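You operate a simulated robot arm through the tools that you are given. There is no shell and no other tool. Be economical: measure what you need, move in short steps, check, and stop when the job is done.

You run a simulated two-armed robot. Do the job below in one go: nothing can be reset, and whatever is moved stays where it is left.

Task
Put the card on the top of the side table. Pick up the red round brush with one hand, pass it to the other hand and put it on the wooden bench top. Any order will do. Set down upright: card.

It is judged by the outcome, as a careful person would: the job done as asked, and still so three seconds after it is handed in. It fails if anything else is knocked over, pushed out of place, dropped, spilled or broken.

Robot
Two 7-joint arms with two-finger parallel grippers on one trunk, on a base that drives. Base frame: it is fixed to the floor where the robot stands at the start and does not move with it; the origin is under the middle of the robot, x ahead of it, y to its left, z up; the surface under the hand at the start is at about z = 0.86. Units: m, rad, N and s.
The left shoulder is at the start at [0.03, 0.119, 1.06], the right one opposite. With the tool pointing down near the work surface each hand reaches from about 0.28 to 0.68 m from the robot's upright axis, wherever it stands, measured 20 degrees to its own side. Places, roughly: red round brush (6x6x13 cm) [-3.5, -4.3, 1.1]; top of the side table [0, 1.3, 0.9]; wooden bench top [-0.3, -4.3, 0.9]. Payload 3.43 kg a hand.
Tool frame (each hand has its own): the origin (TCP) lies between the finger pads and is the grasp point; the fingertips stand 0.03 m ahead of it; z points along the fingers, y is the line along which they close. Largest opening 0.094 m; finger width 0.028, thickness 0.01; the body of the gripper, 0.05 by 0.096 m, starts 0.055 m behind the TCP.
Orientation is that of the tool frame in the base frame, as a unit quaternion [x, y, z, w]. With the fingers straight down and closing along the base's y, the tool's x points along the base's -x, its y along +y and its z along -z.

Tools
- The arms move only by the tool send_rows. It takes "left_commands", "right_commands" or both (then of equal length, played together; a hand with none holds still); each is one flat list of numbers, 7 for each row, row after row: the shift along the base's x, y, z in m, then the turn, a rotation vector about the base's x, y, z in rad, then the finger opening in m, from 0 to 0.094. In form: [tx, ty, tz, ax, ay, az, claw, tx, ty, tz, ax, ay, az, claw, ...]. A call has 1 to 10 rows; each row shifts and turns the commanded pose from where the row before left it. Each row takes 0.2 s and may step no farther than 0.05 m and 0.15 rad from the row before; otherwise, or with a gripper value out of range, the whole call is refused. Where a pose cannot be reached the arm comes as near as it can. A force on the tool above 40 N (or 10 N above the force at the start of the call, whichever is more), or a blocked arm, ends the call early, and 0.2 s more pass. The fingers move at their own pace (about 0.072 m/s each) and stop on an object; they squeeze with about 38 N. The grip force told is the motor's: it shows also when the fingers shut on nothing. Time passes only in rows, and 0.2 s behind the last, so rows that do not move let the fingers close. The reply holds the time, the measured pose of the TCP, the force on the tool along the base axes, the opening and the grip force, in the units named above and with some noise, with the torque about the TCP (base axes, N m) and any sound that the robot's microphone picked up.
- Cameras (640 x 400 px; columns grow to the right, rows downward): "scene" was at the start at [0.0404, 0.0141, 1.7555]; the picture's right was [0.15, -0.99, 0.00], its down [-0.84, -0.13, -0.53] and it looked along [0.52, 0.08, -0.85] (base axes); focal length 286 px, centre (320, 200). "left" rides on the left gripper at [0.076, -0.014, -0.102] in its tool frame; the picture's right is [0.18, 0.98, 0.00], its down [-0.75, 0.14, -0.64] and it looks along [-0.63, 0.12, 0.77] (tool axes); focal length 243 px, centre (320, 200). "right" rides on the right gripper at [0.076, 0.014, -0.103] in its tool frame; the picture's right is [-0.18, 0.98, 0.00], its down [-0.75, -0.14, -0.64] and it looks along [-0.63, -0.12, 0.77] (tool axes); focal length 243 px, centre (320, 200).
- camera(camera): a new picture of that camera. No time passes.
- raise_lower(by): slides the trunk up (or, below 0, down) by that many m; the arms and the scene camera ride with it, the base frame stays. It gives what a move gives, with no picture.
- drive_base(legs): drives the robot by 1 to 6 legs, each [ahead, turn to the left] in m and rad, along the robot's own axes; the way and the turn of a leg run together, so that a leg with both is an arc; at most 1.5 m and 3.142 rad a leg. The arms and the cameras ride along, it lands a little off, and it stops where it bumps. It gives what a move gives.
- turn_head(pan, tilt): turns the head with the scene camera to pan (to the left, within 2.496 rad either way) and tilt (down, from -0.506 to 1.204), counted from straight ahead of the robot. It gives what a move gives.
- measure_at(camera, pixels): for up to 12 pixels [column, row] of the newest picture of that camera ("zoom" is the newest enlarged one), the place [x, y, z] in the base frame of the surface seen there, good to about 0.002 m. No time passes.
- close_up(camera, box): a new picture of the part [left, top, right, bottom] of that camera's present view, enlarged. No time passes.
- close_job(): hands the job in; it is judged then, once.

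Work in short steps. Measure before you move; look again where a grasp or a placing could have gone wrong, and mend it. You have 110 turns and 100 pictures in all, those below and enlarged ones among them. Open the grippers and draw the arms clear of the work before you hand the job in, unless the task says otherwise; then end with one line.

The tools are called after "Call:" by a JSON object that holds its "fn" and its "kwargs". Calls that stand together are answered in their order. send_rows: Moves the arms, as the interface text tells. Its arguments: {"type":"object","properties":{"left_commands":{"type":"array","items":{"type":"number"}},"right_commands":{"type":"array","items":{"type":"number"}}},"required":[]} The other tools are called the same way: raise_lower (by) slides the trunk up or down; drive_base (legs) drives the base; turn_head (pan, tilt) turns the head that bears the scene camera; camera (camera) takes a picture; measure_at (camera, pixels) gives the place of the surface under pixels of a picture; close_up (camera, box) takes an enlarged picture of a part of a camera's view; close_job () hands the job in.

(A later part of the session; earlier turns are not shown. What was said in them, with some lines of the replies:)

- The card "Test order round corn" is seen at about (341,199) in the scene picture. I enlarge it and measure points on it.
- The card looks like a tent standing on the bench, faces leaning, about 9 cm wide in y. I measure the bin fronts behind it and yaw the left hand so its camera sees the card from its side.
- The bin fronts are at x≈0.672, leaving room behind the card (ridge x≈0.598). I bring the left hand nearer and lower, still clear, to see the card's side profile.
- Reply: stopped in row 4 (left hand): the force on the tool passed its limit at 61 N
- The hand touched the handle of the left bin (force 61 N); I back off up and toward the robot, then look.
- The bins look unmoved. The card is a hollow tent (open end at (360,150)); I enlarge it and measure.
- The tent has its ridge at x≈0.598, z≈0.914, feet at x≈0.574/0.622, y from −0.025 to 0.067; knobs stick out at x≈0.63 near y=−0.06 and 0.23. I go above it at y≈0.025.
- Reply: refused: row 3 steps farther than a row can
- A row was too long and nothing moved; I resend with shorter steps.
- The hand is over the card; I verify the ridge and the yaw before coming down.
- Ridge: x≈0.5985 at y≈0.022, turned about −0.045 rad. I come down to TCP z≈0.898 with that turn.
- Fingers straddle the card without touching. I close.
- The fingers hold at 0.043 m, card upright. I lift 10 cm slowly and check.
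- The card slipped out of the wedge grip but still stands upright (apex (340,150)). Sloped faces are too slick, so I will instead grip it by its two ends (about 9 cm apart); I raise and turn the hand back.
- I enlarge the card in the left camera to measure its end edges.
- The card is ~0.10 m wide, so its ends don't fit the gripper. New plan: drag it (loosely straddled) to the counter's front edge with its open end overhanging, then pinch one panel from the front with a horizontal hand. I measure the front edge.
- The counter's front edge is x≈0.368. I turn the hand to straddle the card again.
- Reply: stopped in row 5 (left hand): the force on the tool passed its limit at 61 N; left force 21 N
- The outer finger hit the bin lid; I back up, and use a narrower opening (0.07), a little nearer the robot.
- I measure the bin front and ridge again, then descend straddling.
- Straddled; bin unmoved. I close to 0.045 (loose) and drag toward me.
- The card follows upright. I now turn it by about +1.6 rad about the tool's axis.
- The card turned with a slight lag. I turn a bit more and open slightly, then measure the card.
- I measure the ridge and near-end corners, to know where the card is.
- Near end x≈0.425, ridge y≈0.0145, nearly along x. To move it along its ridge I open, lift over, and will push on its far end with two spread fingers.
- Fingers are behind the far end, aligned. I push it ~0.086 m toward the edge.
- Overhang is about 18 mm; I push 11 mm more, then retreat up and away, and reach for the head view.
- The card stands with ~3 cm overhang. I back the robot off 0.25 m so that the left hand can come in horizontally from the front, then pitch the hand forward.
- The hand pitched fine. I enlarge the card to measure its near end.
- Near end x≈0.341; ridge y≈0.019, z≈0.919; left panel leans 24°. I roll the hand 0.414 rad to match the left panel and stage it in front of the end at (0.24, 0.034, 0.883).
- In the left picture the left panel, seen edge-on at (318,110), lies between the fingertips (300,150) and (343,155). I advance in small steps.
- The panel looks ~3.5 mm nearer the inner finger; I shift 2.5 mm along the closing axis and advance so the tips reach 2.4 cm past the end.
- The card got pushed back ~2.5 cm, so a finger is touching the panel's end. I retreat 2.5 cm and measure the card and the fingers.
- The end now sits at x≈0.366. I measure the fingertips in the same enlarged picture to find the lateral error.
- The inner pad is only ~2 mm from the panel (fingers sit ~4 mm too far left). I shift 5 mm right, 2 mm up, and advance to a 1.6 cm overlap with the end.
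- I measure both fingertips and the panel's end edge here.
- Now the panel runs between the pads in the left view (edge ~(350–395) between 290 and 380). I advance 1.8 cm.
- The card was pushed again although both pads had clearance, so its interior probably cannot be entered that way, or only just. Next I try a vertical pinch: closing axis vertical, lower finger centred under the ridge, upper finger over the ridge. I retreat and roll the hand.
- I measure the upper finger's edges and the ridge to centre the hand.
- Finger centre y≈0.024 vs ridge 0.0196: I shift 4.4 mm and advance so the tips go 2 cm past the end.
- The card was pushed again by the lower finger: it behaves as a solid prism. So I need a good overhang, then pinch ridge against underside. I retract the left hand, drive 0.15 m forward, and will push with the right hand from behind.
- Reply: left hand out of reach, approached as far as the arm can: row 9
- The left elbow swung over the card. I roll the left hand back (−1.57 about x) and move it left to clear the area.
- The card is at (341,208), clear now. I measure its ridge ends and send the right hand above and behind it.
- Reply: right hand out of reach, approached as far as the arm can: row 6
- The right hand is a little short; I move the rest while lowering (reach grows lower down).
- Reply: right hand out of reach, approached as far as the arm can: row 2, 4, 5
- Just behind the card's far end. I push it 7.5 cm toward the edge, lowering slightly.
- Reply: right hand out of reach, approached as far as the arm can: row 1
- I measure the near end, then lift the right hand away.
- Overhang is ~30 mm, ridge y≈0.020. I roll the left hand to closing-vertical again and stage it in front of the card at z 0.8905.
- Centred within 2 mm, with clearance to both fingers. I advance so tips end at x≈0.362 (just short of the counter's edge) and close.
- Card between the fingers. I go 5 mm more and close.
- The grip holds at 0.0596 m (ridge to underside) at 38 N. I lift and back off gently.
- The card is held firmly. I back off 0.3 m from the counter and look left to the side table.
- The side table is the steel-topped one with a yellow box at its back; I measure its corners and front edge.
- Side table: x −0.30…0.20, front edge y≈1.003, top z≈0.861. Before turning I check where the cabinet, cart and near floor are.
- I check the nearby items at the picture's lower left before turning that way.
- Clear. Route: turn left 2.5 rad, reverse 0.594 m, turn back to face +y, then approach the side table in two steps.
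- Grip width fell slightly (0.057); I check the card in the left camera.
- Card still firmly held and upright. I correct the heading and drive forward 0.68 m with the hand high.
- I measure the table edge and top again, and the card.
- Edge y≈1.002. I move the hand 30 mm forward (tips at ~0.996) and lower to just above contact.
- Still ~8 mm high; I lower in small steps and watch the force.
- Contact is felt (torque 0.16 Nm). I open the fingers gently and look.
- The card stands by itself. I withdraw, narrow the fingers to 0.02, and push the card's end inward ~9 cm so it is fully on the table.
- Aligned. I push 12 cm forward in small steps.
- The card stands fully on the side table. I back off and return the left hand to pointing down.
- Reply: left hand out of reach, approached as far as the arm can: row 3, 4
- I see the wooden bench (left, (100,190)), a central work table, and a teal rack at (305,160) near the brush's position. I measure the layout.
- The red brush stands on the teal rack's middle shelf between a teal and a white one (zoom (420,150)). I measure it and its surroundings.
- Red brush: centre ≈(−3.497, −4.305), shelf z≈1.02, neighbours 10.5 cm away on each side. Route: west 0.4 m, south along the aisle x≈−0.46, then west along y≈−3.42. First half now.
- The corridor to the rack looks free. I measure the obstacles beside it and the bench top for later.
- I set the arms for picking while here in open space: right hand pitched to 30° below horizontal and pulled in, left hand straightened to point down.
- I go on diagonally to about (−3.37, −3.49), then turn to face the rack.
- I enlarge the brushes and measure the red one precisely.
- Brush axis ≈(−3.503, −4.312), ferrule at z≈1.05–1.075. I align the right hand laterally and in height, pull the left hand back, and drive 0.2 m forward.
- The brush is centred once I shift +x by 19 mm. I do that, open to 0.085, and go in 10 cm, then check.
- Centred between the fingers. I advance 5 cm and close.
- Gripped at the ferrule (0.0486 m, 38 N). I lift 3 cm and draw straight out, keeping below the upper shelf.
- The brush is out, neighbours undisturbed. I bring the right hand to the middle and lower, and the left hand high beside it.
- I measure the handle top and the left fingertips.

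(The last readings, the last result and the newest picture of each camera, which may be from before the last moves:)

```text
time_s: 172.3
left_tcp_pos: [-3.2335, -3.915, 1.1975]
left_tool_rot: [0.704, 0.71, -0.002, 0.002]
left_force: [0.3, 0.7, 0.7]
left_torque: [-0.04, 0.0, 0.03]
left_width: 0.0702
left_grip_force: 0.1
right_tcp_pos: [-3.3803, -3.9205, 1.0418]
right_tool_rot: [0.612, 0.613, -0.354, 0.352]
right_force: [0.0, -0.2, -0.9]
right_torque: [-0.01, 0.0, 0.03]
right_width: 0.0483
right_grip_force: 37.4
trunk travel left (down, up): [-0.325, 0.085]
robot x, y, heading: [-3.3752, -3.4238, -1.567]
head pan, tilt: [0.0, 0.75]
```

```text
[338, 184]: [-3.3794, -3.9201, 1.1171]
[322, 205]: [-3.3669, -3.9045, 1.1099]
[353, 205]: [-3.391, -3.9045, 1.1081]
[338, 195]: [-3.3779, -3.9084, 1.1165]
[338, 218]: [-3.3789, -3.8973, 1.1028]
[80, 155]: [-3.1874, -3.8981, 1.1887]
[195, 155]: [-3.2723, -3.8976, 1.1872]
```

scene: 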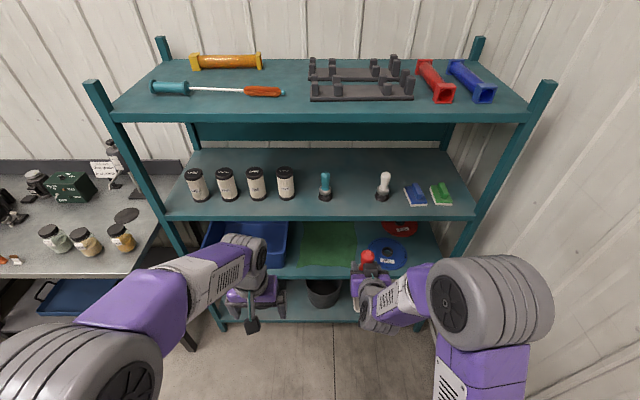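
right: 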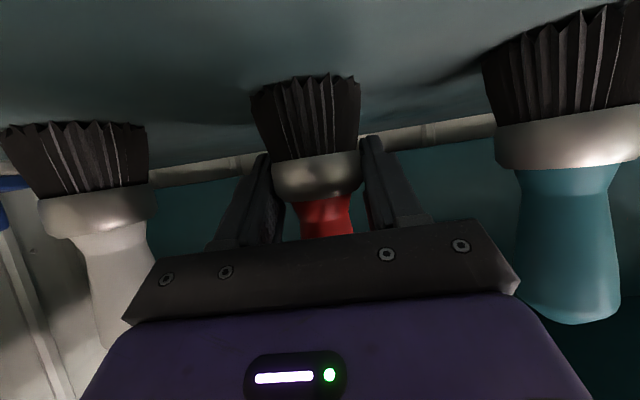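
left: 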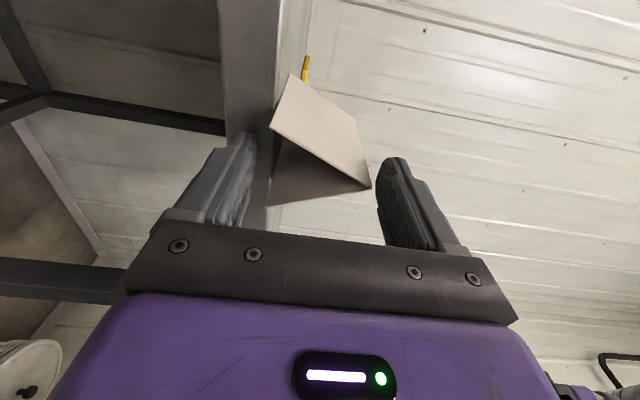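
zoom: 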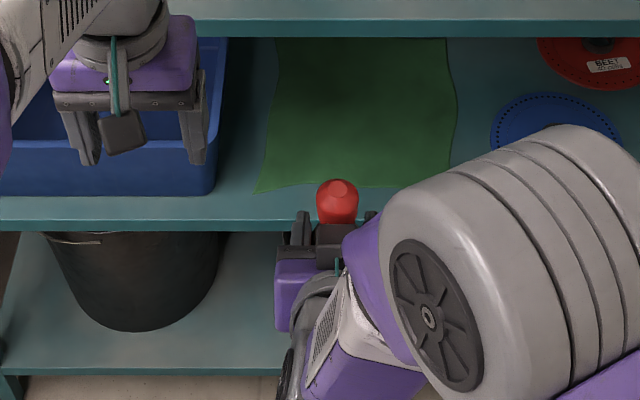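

Handle top ≈(−3.379, −3.917, 1.117). I bring the left hand over it and down to TCP z≈1.103.

Call:
{"fn": "send_rows", "kwargs": {"left_commands": [-0.0375, 0, 0, 0, 0, 0, 0.07, -0.0375, 0, 0, 0, 0, 0, 0.07, -0.0375, -0.002, 0, 0, 0, 0, 0.07, -0.0365, -0.002, 0, 0, 0, 0, 0.07, 0, 0, -0.03, 0, 0, 0, 0.07, 0, 0, -0.03, 0, 0, 0, 0.07, 0, 0, -0.02, 0, 0, 0, 0.07, 0, 0, -0.0145, 0, 0, 0, 0.07, 0, 0, 0, 0, 0, 0, 0.07]}}

Call:
{"fn": "camera", "kwargs": {"camera": "left"}}

```text
time_s: 174.3
left_tcp_pos: [-3.3795, -3.9207, 1.1023]
left_tool_rot: [0.704, 0.71, -0.001, 0.002]
left_force: [-0.5, -0.4, -0.2]
left_torque: [0.03, 0.01, 0.02]
left_width: 0.07
left_grip_force: 0.1
right_tcp_pos: [-3.3811, -3.921, 1.0424]
right_tool_rot: [0.613, 0.613, -0.355, 0.351]
right_force: [0.3, -0.7, -1.5]
right_torque: [0.01, -0.02, -0.01]
right_width: 0.0481
right_grip_force: 37.9
trunk travel left (down, up): [-0.325, 0.085]
robot x, y, heading: [-3.3788, -3.4252, -1.569]
head pan, tilt: [0.0, 0.75]
```

```text
16 pictures are left
```

left: 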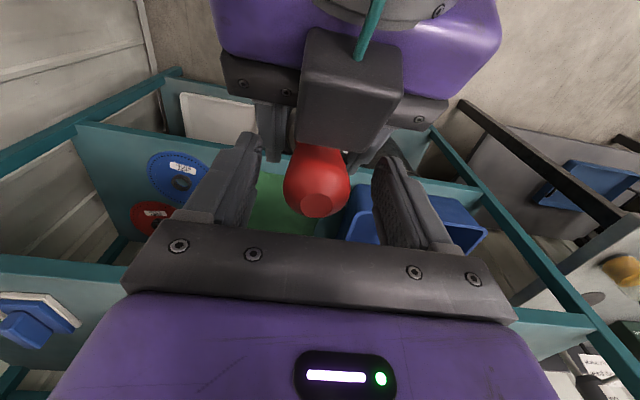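

The handle is centred between the left fingers. I close the left hand, then (after a hold) open the right hand.

Call:
{"fn": "send_rows", "kwargs": {"left_commands": [0, 0, 0, 0, 0, 0, 0.05, 0, 0, 0, 0, 0, 0, 0.035, 0, 0, 0, 0, 0, 0, 0.02, 0, 0, 0, 0, 0, 0, 0.02, 0, 0, 0, 0, 0, 0, 0.02]}}

```text
time_s: 175.5
left_tcp_pos: [-3.3792, -3.9188, 1.1024]
left_tool_rot: [0.704, 0.71, -0.002, 0.001]
left_force: [-7.7, -2.9, -1.3]
left_torque: [-0.09, 0.26, 0.03]
left_width: 0.0347
left_grip_force: 38.2
right_tcp_pos: [-3.3798, -3.9213, 1.0415]
right_tool_rot: [0.612, 0.614, -0.354, 0.352]
right_force: [6.8, 1.7, 0.2]
right_torque: [-0.04, 0.16, -0.01]
right_width: 0.0481
right_grip_force: 37.7
trunk travel left (down, up): [-0.325, 0.085]
robot x, y, heading: [-3.3745, -3.4233, -1.567]
head pan, tilt: [0.0, 0.75]
```

Both hands hold it (left 0.0347 m). I open the right hand and withdraw it backward.

Call:
{"fn": "send_rows", "kwargs": {"right_commands": [0, 0, 0, 0, 0, 0, 0.06, 0, 0, 0, 0, 0, 0, 0.075, 0, 0, 0, 0, 0, 0, 0.085, 0, 0.02, 0, 0, 0, 0, 0.085, 0, 0.03, -0.005, 0, 0, 0, 0.085, 0, 0.03, -0.005, 0, 0, 0, 0.085, -0.02, 0.02, -0.005, 0, 0, 0, 0.085, -0.04, 0, 0, 0, 0, 0, 0.085, -0.04, 0, 0, 0, 0, 0, 0.085, -0.04, 0, 0, 0, 0, 0, 0.085]}}

Call:
{"fn": "camera", "kwargs": {"camera": "left"}}

```text
time_s: 177.7
left_tcp_pos: [-3.3806, -3.9201, 1.1018]
left_tool_rot: [0.704, 0.71, 0.0, 0.002]
left_force: [1.2, 0.5, 0.7]
left_torque: [0.01, -0.02, 0.01]
left_width: 0.0347
left_grip_force: 38.3
right_tcp_pos: [-3.5078, -3.8573, 1.0157]
right_tool_rot: [0.612, 0.614, -0.353, 0.352]
right_force: [0.3, 0.3, -0.2]
right_torque: [0.03, -0.02, 0.05]
right_width: 0.0849
right_grip_force: 0.0
right hand out of reach, approached as far as the arm can: row 8, 9, 10
trunk travel left (down, up): [-0.325, 0.085]
robot x, y, heading: [-3.3749, -3.4247, -1.572]
head pan, tilt: [0.0, 0.75]
```

```text
15 pictures are left
```

left: 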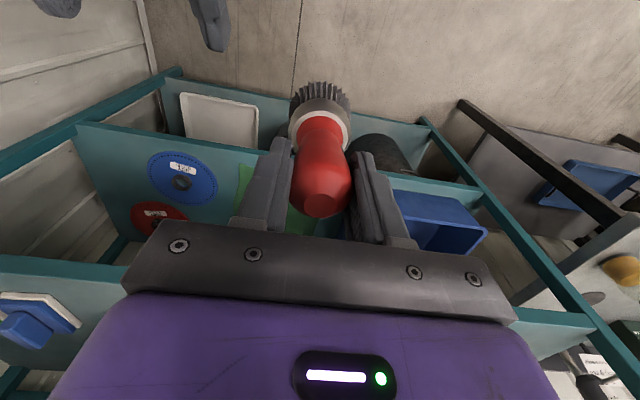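

The handover worked: the left hand alone holds the brush upright. I raise both hands a little and drive back east to the bench.

Call:
{"fn": "send_rows", "kwargs": {"left_commands": [0, 0, 0.02, 0, 0, 0, 0.02, 0, 0, 0.02, 0, 0, 0, 0.02, 0, 0, 0.01, 0, 0, 0, 0.02], "right_commands": [0, 0, 0.03, 0, 0, 0, 0.06, 0, 0, 0.03, 0, 0, 0, 0.06, 0, 0, 0.03, 0, 0, 0, 0.06]}}

Call:
{"fn": "drive_base", "kwargs": {"legs": [[0, 1.571], [1.5, 0], [1.45, 0]]}}

```text
time_s: 178.5
left_tcp_pos: [-3.3809, -3.9183, 1.1522]
left_tool_rot: [0.704, 0.71, -0.001, 0.003]
left_force: [0.4, 0.1, -0.8]
left_torque: [0.0, 0.03, 0.03]
left_width: 0.0345
left_grip_force: 38.1
right_tcp_pos: [-3.5048, -3.8738, 1.102]
right_tool_rot: [0.613, 0.613, -0.354, 0.351]
right_force: [-1.1, 0.0, -0.2]
right_torque: [-0.02, 0.03, -0.03]
right_width: 0.0601
right_grip_force: 0.1
right hand out of reach, approached as far as the arm can: row 1, 2
trunk travel left (down, up): [-0.325, 0.085]
robot x, y, heading: [-3.3817, -3.4211, -1.569]
head pan, tilt: [0.0, 0.75]
```

```text
time_s: 181.5
left_tcp_pos: [-2.9231, -3.6513, 1.1519]
left_tool_rot: [0.226, 0.974, -0.001, 0.001]
left_force: [0.5, -0.2, -0.5]
left_torque: [-0.03, 0.04, -0.01]
left_width: 0.0347
left_grip_force: 37.8
right_tcp_pos: [-3.0191, -3.741, 1.1024]
right_tool_rot: [0.199, 0.844, -0.119, 0.484]
right_force: [-0.5, 1.0, 0.3]
right_torque: [-0.05, 0.02, -0.03]
right_width: 0.0601
right_grip_force: 0.0
trunk travel left (down, up): [-0.325, 0.085]
robot x, y, heading: [-3.379, -3.4521, -0.478]
head pan, tilt: [0.0, 0.75]
stopped in leg 1: the robot was blocked; the commanded pose is now the measured one
```

The turn was blocked at heading −0.48. I look to the left rear, where the black cabinet is.

Call:
{"fn": "turn_head", "kwargs": {"pan": 2.2, "tilt": 0.85}}

Call:
{"fn": "camera", "kwargs": {"camera": "scene"}}

```text
time_s: 183.6
left_tcp_pos: [-2.924, -3.655, 1.1517]
left_tool_rot: [0.227, 0.974, 0.0, 0.001]
left_force: [-0.6, 0.6, -0.6]
left_torque: [-0.02, 0.01, -0.02]
left_width: 0.0349
left_grip_force: 37.9
right_tcp_pos: [-3.0211, -3.7455, 1.1009]
right_tool_rot: [0.201, 0.843, -0.119, 0.484]
right_force: [-0.4, -0.3, 0.1]
right_torque: [0.03, -0.03, 0.03]
right_width: 0.0599
right_grip_force: 0.0
trunk travel left (down, up): [-0.325, 0.085]
robot x, y, heading: [-3.3763, -3.4495, -0.476]
head pan, tilt: [2.201, 0.85]
```

```text
14 pictures are left
```

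scene: 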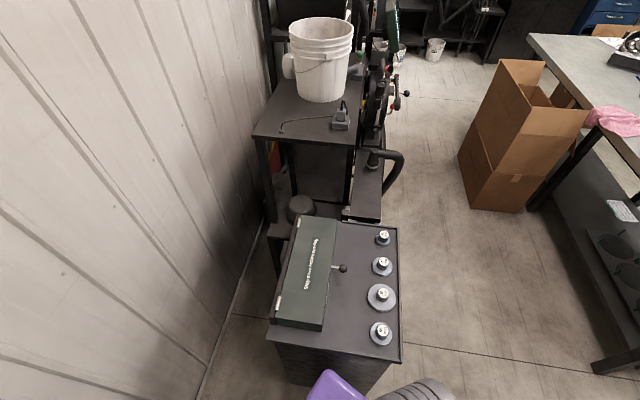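

I measure the cabinet's near edge and the robot's purple part next to it.

Call:
{"fn": "measure_at", "kwargs": {"camera": "scene", "pixels": [[345, 385], [415, 392], [335, 345], [400, 358], [270, 335], [345, 368], [300, 360], [440, 390], [385, 330]]}}

```text
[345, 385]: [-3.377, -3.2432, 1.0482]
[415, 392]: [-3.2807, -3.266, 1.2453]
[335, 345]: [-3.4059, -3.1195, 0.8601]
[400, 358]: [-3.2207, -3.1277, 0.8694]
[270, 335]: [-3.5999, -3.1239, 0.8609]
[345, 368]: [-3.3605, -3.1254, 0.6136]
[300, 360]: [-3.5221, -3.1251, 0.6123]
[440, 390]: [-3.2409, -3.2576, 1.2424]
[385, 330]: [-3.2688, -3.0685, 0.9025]
```

The base's rear corner met the cabinet's front (y=−3.125). I drive 0.25 m forward out of the corner first, then turn and go east.

Call:
{"fn": "drive_base", "kwargs": {"legs": [[0.25, 0], [0, 0.528]]}}

Call:
{"fn": "camera", "kwargs": {"camera": "scene"}}

```text
time_s: 186.9
left_tcp_pos: [-2.6628, -3.5119, 1.1521]
left_tool_rot: [-0.035, 0.999, 0.001, 0.002]
left_force: [0.6, -1.6, -1.1]
left_torque: [0.0, -0.04, -0.05]
left_width: 0.0346
left_grip_force: 37.7
right_tcp_pos: [-2.7024, -3.6367, 1.1017]
right_tool_rot: [-0.026, 0.867, 0.011, 0.498]
right_force: [0.2, -0.2, 0.0]
right_torque: [0.02, 0.0, 0.0]
right_width: 0.0603
right_grip_force: 0.1
trunk travel left (down, up): [-0.325, 0.085]
robot x, y, heading: [-3.157, -3.5589, 0.057]
head pan, tilt: [2.201, 0.85]
```

```text
13 pictures are left
```

scene: 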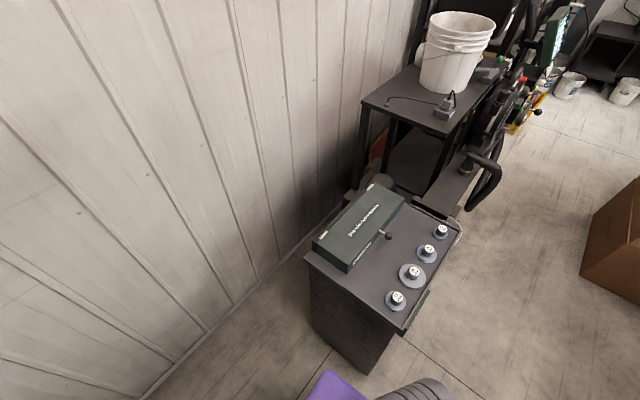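

Free now. I check that the cabinet's corners haven't moved, and drive east.

Call:
{"fn": "measure_at", "kwargs": {"camera": "scene", "pixels": [[395, 325], [310, 258], [355, 293], [375, 340]]}}

Call:
{"fn": "drive_base", "kwargs": {"legs": [[1.4, 0], [1.35, 0]]}}

Call:
{"fn": "turn_head", "kwargs": {"pan": -1.3, "tilt": 0.8}}

Call:
{"fn": "camera", "kwargs": {"camera": "scene"}}

```text
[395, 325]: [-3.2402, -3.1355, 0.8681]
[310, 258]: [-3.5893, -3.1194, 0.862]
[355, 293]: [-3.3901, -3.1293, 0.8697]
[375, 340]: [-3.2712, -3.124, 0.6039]
```

```text
time_s: 200.2
left_tcp_pos: [0.0836, -3.2944, 1.1514]
left_tool_rot: [-0.044, 0.999, 0.001, 0.001]
left_force: [-0.2, 0.3, -0.9]
left_torque: [0.0, 0.0, 0.01]
left_width: 0.0345
left_grip_force: 38.0
right_tcp_pos: [0.0466, -3.4198, 1.101]
right_tool_rot: [-0.034, 0.866, 0.017, 0.498]
right_force: [-0.2, -0.7, 0.1]
right_torque: [0.01, 0.03, 0.0]
right_width: 0.0599
right_grip_force: 0.1
trunk travel left (down, up): [-0.325, 0.085]
robot x, y, heading: [-0.4079, -3.3541, 0.072]
head pan, tilt: [2.201, 0.85]
```

```text
time_s: 203.2
left_tcp_pos: [0.0829, -3.2934, 1.1526]
left_tool_rot: [-0.043, 0.999, 0.001, 0.003]
left_force: [0.2, 1.0, -0.9]
left_torque: [-0.01, 0.01, 0.02]
left_width: 0.0346
left_grip_force: 37.9
right_tcp_pos: [0.0481, -3.4195, 1.1013]
right_tool_rot: [-0.035, 0.866, 0.017, 0.498]
right_force: [0.1, -0.2, 0.3]
right_torque: [0.02, 0.02, -0.01]
right_width: 0.0597
right_grip_force: 0.1
trunk travel left (down, up): [-0.325, 0.085]
robot x, y, heading: [-0.4128, -3.355, 0.069]
head pan, tilt: [-1.3, 0.799]
```

```text
12 pictures are left
```

scene: 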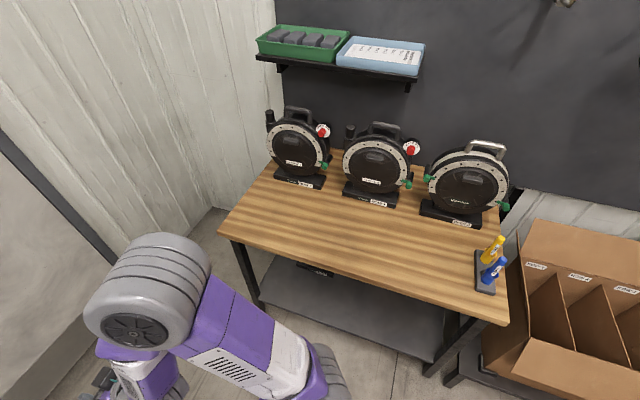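

The cabinet is where it was. The bench front half is free; I measure it.

Call:
{"fn": "measure_at", "kwargs": {"camera": "scene", "pixels": [[360, 230], [390, 250], [340, 270], [420, 295], [370, 203], [450, 222], [315, 187], [240, 225], [480, 280], [500, 250], [325, 180]]}}

```text
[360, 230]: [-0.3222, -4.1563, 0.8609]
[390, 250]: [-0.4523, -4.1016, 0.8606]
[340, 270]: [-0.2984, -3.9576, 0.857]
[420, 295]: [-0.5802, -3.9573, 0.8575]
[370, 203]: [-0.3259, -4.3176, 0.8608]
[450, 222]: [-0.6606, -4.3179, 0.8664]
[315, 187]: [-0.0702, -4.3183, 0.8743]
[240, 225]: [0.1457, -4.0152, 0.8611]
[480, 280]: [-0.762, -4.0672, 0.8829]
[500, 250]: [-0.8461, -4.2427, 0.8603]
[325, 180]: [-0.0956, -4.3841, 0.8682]
```

Front edge y≈−3.957, devices start at y≈−4.318. I will put the brush at about (−0.38, −4.10). I turn to face the bench and move up 0.13 m.

Call:
{"fn": "drive_base", "kwargs": {"legs": [[0, -1.64], [0.13, 0]]}}

Call:
{"fn": "turn_head", "kwargs": {"pan": 0.0, "tilt": 0.9}}

Call:
{"fn": "camera", "kwargs": {"camera": "scene"}}

```text
time_s: 208.4
left_tcp_pos: [-0.386, -3.9795, 1.1515]
left_tool_rot: [0.702, 0.712, 0.0, 0.002]
left_force: [0.5, -0.7, -0.8]
left_torque: [0.01, -0.01, 0.02]
left_width: 0.0349
left_grip_force: 38.2
right_tcp_pos: [-0.5086, -3.9339, 1.0994]
right_tool_rot: [0.611, 0.615, -0.353, 0.351]
right_force: [0.0, 0.0, -0.4]
right_torque: [-0.02, 0.04, 0.0]
right_width: 0.0598
right_grip_force: 0.0
trunk travel left (down, up): [-0.325, 0.085]
robot x, y, heading: [-0.4076, -3.4822, -1.565]
head pan, tilt: [-1.3, 0.799]
```

```text
time_s: 209.9
left_tcp_pos: [-0.3861, -3.9783, 1.1529]
left_tool_rot: [0.701, 0.713, 0.0, 0.002]
left_force: [0.0, 0.0, -0.7]
left_torque: [0.0, -0.01, 0.0]
left_width: 0.0347
left_grip_force: 38.1
right_tcp_pos: [-0.5097, -3.9338, 1.1019]
right_tool_rot: [0.611, 0.615, -0.354, 0.352]
right_force: [0.1, -0.1, 0.1]
right_torque: [-0.01, -0.03, -0.03]
right_width: 0.06
right_grip_force: 0.0
trunk travel left (down, up): [-0.325, 0.085]
robot x, y, heading: [-0.4112, -3.4842, -1.565]
head pan, tilt: [0.0, 0.901]
```

```text
11 pictures are left
```

scene: 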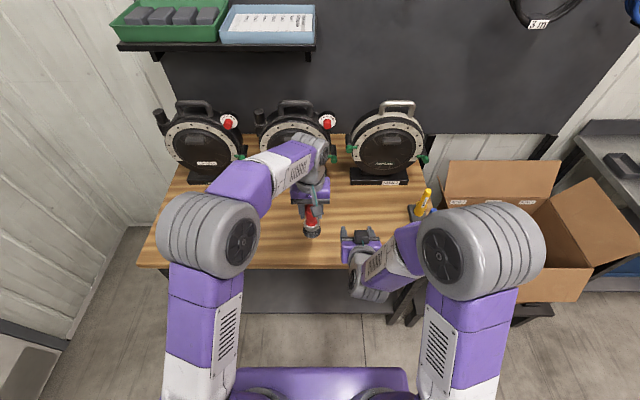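

The brush hangs at (311,225). I measure its lowest visible part, then move 12 cm forward and lower most of the way.

Call:
{"fn": "measure_at", "kwargs": {"camera": "scene", "pixels": [[311, 233], [311, 235], [311, 228], [310, 215]]}}

Call:
{"fn": "send_rows", "kwargs": {"left_commands": [0, -0.03, 0, 0, 0, 0, 0.02, 0, -0.03, 0, 0, 0, 0, 0.02, 0, -0.03, 0, 0, 0, 0, 0.02, 0, -0.03, -0.02, 0, 0, 0, 0.02, 0, 0, -0.04, 0, 0, 0, 0.02, 0, 0, -0.04, 0, 0, 0, 0.02, 0, 0, -0.04, 0, 0, 0, 0.02, 0, 0, -0.02, 0, 0, 0, 0.02, 0, 0, 0, 0, 0, 0, 0.02]}}

Call:
{"fn": "close_up", "kwargs": {"camera": "scene", "box": [264, 140, 392, 220]}}

```text
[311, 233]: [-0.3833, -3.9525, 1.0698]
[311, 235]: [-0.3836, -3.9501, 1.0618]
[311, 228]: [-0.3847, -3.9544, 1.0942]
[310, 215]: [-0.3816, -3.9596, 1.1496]
```

```text
time_s: 211.9
left_tcp_pos: [-0.3871, -4.0975, 0.991]
left_tool_rot: [0.702, 0.713, -0.001, 0.002]
left_force: [0.5, 0.5, -1.6]
left_torque: [-0.01, 0.03, -0.01]
left_width: 0.0345
left_grip_force: 38.0
right_tcp_pos: [-0.5084, -3.9339, 1.1011]
right_tool_rot: [0.612, 0.614, -0.354, 0.351]
right_force: [0.2, 0.4, 0.3]
right_torque: [0.02, 0.01, -0.01]
right_width: 0.06
right_grip_force: 0.0
trunk travel left (down, up): [-0.325, 0.085]
robot x, y, heading: [-0.4134, -3.477, -1.571]
head pan, tilt: [0.0, 0.901]
```

```text
5.00 times, centred on (328, 180) of scene
```

zoom: 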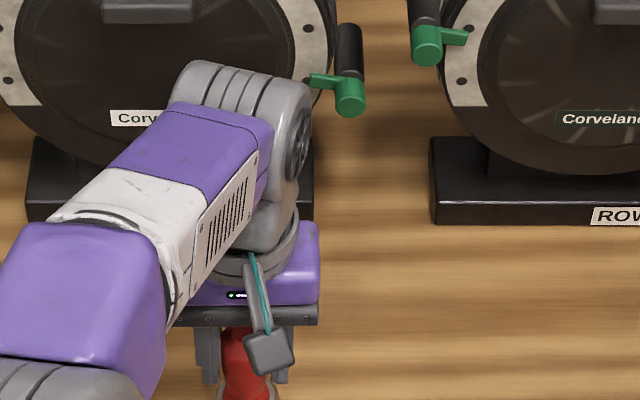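

About 2 cm to go. I lower in small steps until the bench carries it.

Call:
{"fn": "send_rows", "kwargs": {"left_commands": [0, 0, -0.008, 0, 0, 0, 0.02, 0, 0, -0.004, 0, 0, 0, 0.02, 0, 0, -0.003, 0, 0, 0, 0.02, 0, 0, 0, 0, 0, 0, 0.02]}}

Call:
{"fn": "camera", "kwargs": {"camera": "left"}}

```text
time_s: 212.9
left_tcp_pos: [-0.3863, -4.0981, 0.9778]
left_tool_rot: [0.701, 0.713, -0.001, 0.001]
left_force: [0.8, -0.1, -0.8]
left_torque: [0.01, 0.0, 0.01]
left_width: 0.0348
left_grip_force: 38.2
right_tcp_pos: [-0.5103, -3.9341, 1.1014]
right_tool_rot: [0.611, 0.615, -0.354, 0.352]
right_force: [0.4, 0.0, -0.1]
right_torque: [0.03, -0.02, -0.04]
right_width: 0.0602
right_grip_force: 0.0
trunk travel left (down, up): [-0.325, 0.085]
robot x, y, heading: [-0.4115, -3.4802, -1.574]
head pan, tilt: [0.0, 0.901]
```

```text
9 pictures are left
```

left: 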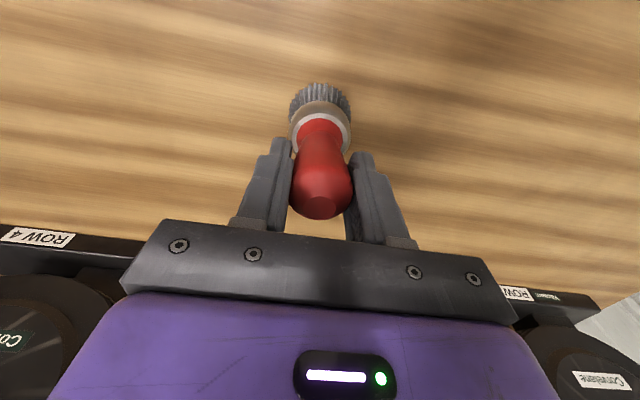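

Call:
{"fn": "measure_at", "kwargs": {"camera": "left", "pixels": [[320, 88], [312, 92], [320, 75], [330, 90], [320, 100]]}}

Call:
{"fn": "send_rows", "kwargs": {"left_commands": [0, 0, -0.003, 0, 0, 0, 0.02, 0, 0, -0.003, 0, 0, 0, 0.02, 0, 0, 0, 0, 0, 0, 0.02]}}

```text
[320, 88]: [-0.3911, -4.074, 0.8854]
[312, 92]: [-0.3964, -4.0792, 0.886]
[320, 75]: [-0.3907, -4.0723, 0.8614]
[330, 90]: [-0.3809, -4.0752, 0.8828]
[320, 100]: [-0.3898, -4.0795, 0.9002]
```

```text
time_s: 213.7
left_tcp_pos: [-0.3857, -4.0975, 0.972]
left_tool_rot: [0.702, 0.712, -0.001, 0.001]
left_force: [-0.2, 0.7, -0.9]
left_torque: [0.01, 0.03, 0.0]
left_width: 0.0347
left_grip_force: 38.0
right_tcp_pos: [-0.5088, -3.9337, 1.1007]
right_tool_rot: [0.61, 0.615, -0.353, 0.353]
right_force: [-0.9, -0.3, -0.4]
right_torque: [-0.01, -0.02, 0.01]
right_width: 0.06
right_grip_force: 0.1
trunk travel left (down, up): [-0.325, 0.085]
robot x, y, heading: [-0.4075, -3.4791, -1.57]
head pan, tilt: [0.0, 0.901]
```

No contact yet (the bristle-to-bench gap is a few mm). I go on by 2 mm rows.

Call:
{"fn": "send_rows", "kwargs": {"left_commands": [0, 0, -0.002, 0, 0, 0, 0.02, 0, 0, -0.002, 0, 0, 0, 0.02, 0, 0, 0, 0, 0, 0, 0.02]}}

Call:
{"fn": "send_rows", "kwargs": {"left_commands": [0, 0, -0.002, 0, 0, 0, 0.02, 0, 0, 0, 0, 0, 0, 0.02]}}

```text
time_s: 214.5
left_tcp_pos: [-0.3849, -4.0983, 0.9674]
left_tool_rot: [0.701, 0.713, -0.001, 0.002]
left_force: [0.0, 0.4, -0.3]
left_torque: [-0.02, 0.03, 0.0]
left_width: 0.0347
left_grip_force: 38.3
right_tcp_pos: [-0.5075, -3.934, 1.1013]
right_tool_rot: [0.612, 0.614, -0.354, 0.351]
right_force: [-0.2, 0.0, 0.1]
right_torque: [-0.01, -0.01, 0.0]
right_width: 0.0602
right_grip_force: 0.0
trunk travel left (down, up): [-0.325, 0.085]
robot x, y, heading: [-0.4091, -3.4849, -1.569]
head pan, tilt: [0.0, 0.901]
```

```text
time_s: 215.1
left_tcp_pos: [-0.3865, -4.0978, 0.9679]
left_tool_rot: [0.702, 0.712, -0.002, 0.003]
left_force: [-1.5, 1.3, 6.7]
left_torque: [0.17, 0.06, -0.03]
left_width: 0.0348
left_grip_force: 38.6
right_tcp_pos: [-0.5073, -3.9328, 1.1013]
right_tool_rot: [0.61, 0.615, -0.354, 0.352]
right_force: [0.8, 0.1, -0.3]
right_torque: [-0.01, 0.01, 0.0]
right_width: 0.0601
right_grip_force: 0.1
trunk travel left (down, up): [-0.325, 0.085]
robot x, y, heading: [-0.409, -3.4826, -1.569]
head pan, tilt: [0.0, 0.901]
```

Contact (6.7 N up). I ease up 0.5 mm, open slowly to 0.07, and raise the hand straight up.

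Call:
{"fn": "send_rows", "kwargs": {"left_commands": [0, 0, 0.0007, 0, 0, 0, 0.03, 0, 0, 0, 0, 0, 0, 0.045, 0, 0, 0, 0, 0, 0, 0.06, 0, 0, 0, 0, 0, 0, 0.07, 0, 0, 0, 0, 0, 0, 0.07, 0, 0, 0.02, 0, 0, 0, 0.07, 0, 0, 0.03, 0, 0, 0, 0.07, 0, 0, 0.04, 0, 0, 0, 0.07, 0, 0, 0.04, 0, 0, 0, 0.07, 0, 0.03, 0.03, 0, 0, 0, 0.07]}}

Call:
{"fn": "camera", "kwargs": {"camera": "left"}}

```text
time_s: 217.3
left_tcp_pos: [-0.3849, -4.0649, 1.1287]
left_tool_rot: [0.702, 0.712, -0.001, 0.003]
left_force: [0.6, 0.9, -0.1]
left_torque: [-0.01, 0.01, 0.02]
left_width: 0.0702
left_grip_force: 0.1
right_tcp_pos: [-0.5078, -3.9314, 1.1009]
right_tool_rot: [0.61, 0.615, -0.354, 0.352]
right_force: [-0.2, -0.2, 0.7]
right_torque: [0.0, -0.01, 0.01]
right_width: 0.0598
right_grip_force: 0.1
trunk travel left (down, up): [-0.325, 0.085]
robot x, y, heading: [-0.4057, -3.4808, -1.57]
head pan, tilt: [0.0, 0.901]
```

```text
8 pictures are left
```

left: 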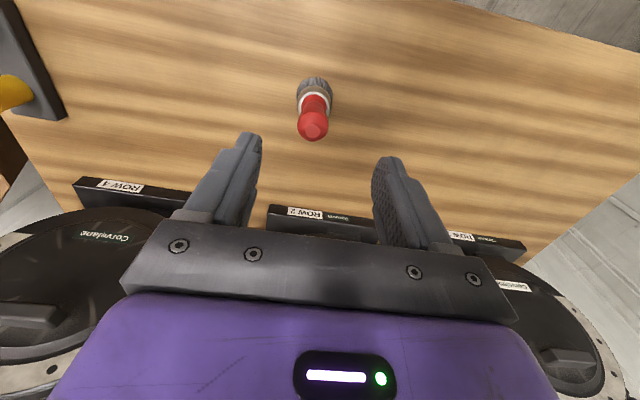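

The brush stands on the bench. I open the grippers, back the robot off and take a last look at both objects.

Call:
{"fn": "send_rows", "kwargs": {"left_commands": [0, 0.02, 0.01, 0, 0, 0, 0.094, 0, 0.02, 0.01, 0, 0, 0, 0.094, 0, 0, 0, 0, 0, 0, 0.094], "right_commands": [0, 0, 0, 0, 0, 0, 0.094, 0, 0, 0, 0, 0, 0, 0.094, 0, 0, 0, 0, 0, 0, 0.094]}}

Call:
{"fn": "drive_base", "kwargs": {"legs": [[-0.4, 0]]}}

Call:
{"fn": "camera", "kwargs": {"camera": "scene"}}

Call:
{"fn": "turn_head", "kwargs": {"pan": 2.49, "tilt": 0.2}}

Call:
{"fn": "camera", "kwargs": {"camera": "scene"}}

```text
time_s: 218.1
left_tcp_pos: [-0.3868, -4.0273, 1.1467]
left_tool_rot: [0.702, 0.712, -0.001, 0.001]
left_force: [0.5, -0.3, 0.4]
left_torque: [0.04, -0.02, -0.01]
left_width: 0.094
left_grip_force: 0.0
right_tcp_pos: [-0.5083, -3.9344, 1.1013]
right_tool_rot: [0.611, 0.615, -0.353, 0.351]
right_force: [-0.2, 1.2, 1.6]
right_torque: [0.0, 0.01, -0.02]
right_width: 0.0942
right_grip_force: 0.1
trunk travel left (down, up): [-0.325, 0.085]
robot x, y, heading: [-0.4071, -3.4802, -1.571]
head pan, tilt: [0.0, 0.901]
```

```text
time_s: 220.6
left_tcp_pos: [-0.3871, -3.6325, 1.1456]
left_tool_rot: [0.702, 0.712, -0.001, 0.001]
left_force: [0.0, 0.1, 0.6]
left_torque: [-0.03, 0.01, 0.0]
left_width: 0.0942
left_grip_force: 0.1
right_tcp_pos: [-0.51, -3.5381, 1.1011]
right_tool_rot: [0.611, 0.615, -0.353, 0.351]
right_force: [-0.1, -0.1, -0.3]
right_torque: [0.03, -0.03, 0.02]
right_width: 0.0942
right_grip_force: 0.0
trunk travel left (down, up): [-0.325, 0.085]
robot x, y, heading: [-0.4122, -3.087, -1.573]
head pan, tilt: [0.0, 0.901]
```

```text
7 pictures are left
```

scene: 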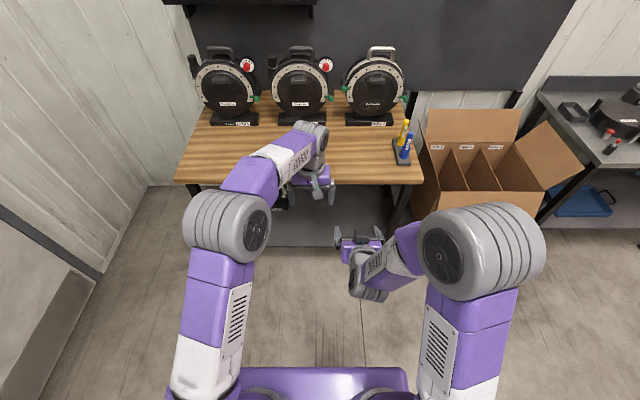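

```text
time_s: 222.8
left_tcp_pos: [-0.3865, -3.6326, 1.1466]
left_tool_rot: [0.702, 0.713, 0.0, 0.002]
left_force: [0.4, 0.1, -0.7]
left_torque: [0.01, -0.01, -0.01]
left_width: 0.0938
left_grip_force: 0.1
right_tcp_pos: [-0.5098, -3.5386, 1.1004]
right_tool_rot: [0.611, 0.614, -0.355, 0.351]
right_force: [0.5, 0.3, 0.4]
right_torque: [-0.02, -0.03, -0.01]
right_width: 0.0942
right_grip_force: 0.1
trunk travel left (down, up): [-0.325, 0.085]
robot x, y, heading: [-0.4158, -3.0853, -1.573]
head pan, tilt: [2.491, 0.201]
```

```text
6 pictures are left
```

scene: 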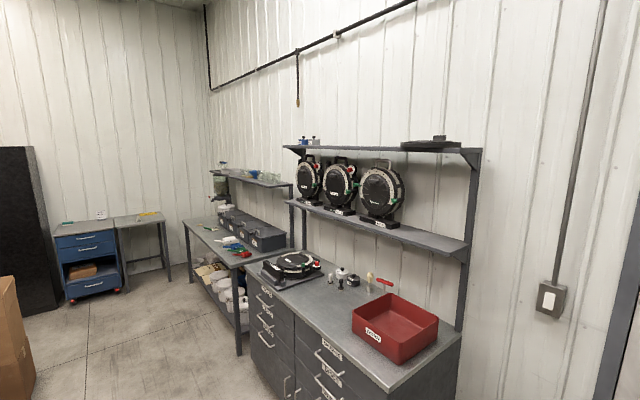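

The brush is hidden behind the left arm in that view; I check it with the left camera, and the card in an enlarged view.

Call:
{"fn": "camera", "kwargs": {"camera": "left"}}

Call:
{"fn": "close_up", "kwargs": {"camera": "scene", "box": [100, 195, 180, 245]}}

```text
5 pictures are left
```

left: 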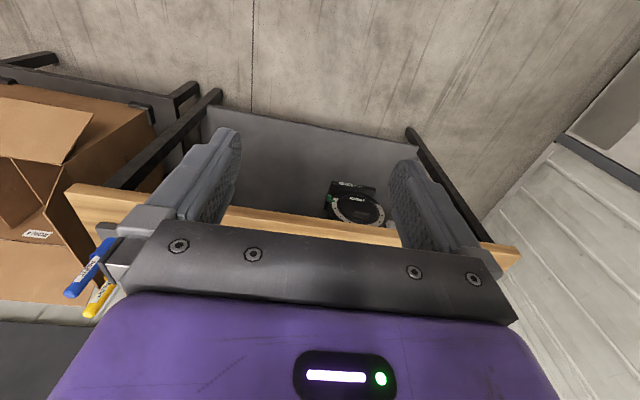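

```text
8.00 times, centred on (140, 220) of scene
```

zoom: 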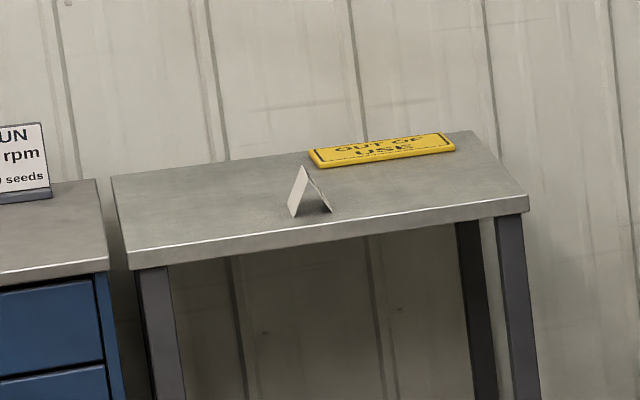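

The card stands upright on the side table. I turn the robot slightly so the brush is visible past the arm for a last check.

Call:
{"fn": "drive_base", "kwargs": {"legs": [[0, 0.5]]}}

Call:
{"fn": "turn_head", "kwargs": {"pan": -0.5, "tilt": 0.7}}

Call:
{"fn": "camera", "kwargs": {"camera": "scene"}}

```text
time_s: 224.6
left_tcp_pos: [-0.1349, -3.5589, 1.1468]
left_tool_rot: [0.51, 0.86, -0.001, 0.002]
left_force: [0.7, 0.2, 0.4]
left_torque: [-0.01, 0.02, -0.03]
left_width: 0.0939
left_grip_force: 0.1
right_tcp_pos: [-0.2877, -3.533, 1.1007]
right_tool_rot: [0.445, 0.744, -0.258, 0.427]
right_force: [-0.2, 0.1, 0.5]
right_torque: [-0.03, -0.04, -0.03]
right_width: 0.094
right_grip_force: 0.0
trunk travel left (down, up): [-0.325, 0.085]
robot x, y, heading: [-0.4111, -3.089, -1.092]
head pan, tilt: [2.491, 0.201]
```

```text
time_s: 227.2
left_tcp_pos: [-0.1345, -3.5582, 1.1469]
left_tool_rot: [0.51, 0.86, 0.0, 0.002]
left_force: [-0.3, -1.2, 0.4]
left_torque: [0.01, -0.02, 0.0]
left_width: 0.0939
left_grip_force: 0.2
right_tcp_pos: [-0.2876, -3.5324, 1.1021]
right_tool_rot: [0.445, 0.744, -0.258, 0.426]
right_force: [-0.6, -1.2, 0.1]
right_torque: [0.02, 0.03, -0.01]
right_width: 0.0942
right_grip_force: 0.0
trunk travel left (down, up): [-0.325, 0.085]
robot x, y, heading: [-0.4125, -3.0836, -1.089]
head pan, tilt: [-0.499, 0.7]
```

```text
3 pictures are left
```

scene: 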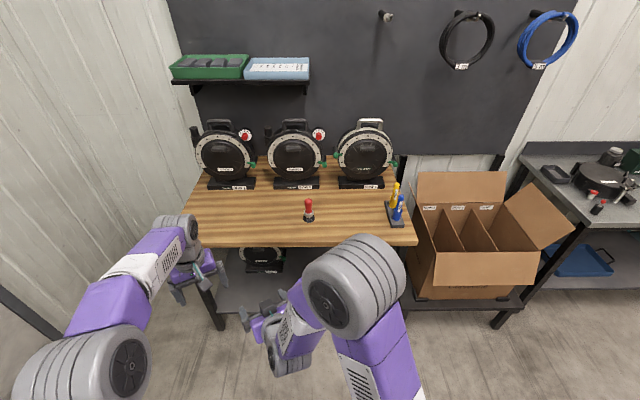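

The brush stands upright on the bench at (308,212), both grippers are open and clear. I hand in the job.

Call:
{"fn": "close_job", "kwargs": {}}

```text
The job is handed in.
```

The card stands upright on the side table. The red brush was passed from the right hand to the left and stands on the wooden bench top. On the way, the left hand bumped the bins twice and the base touched a cabinet, but none of them appeared to have moved.
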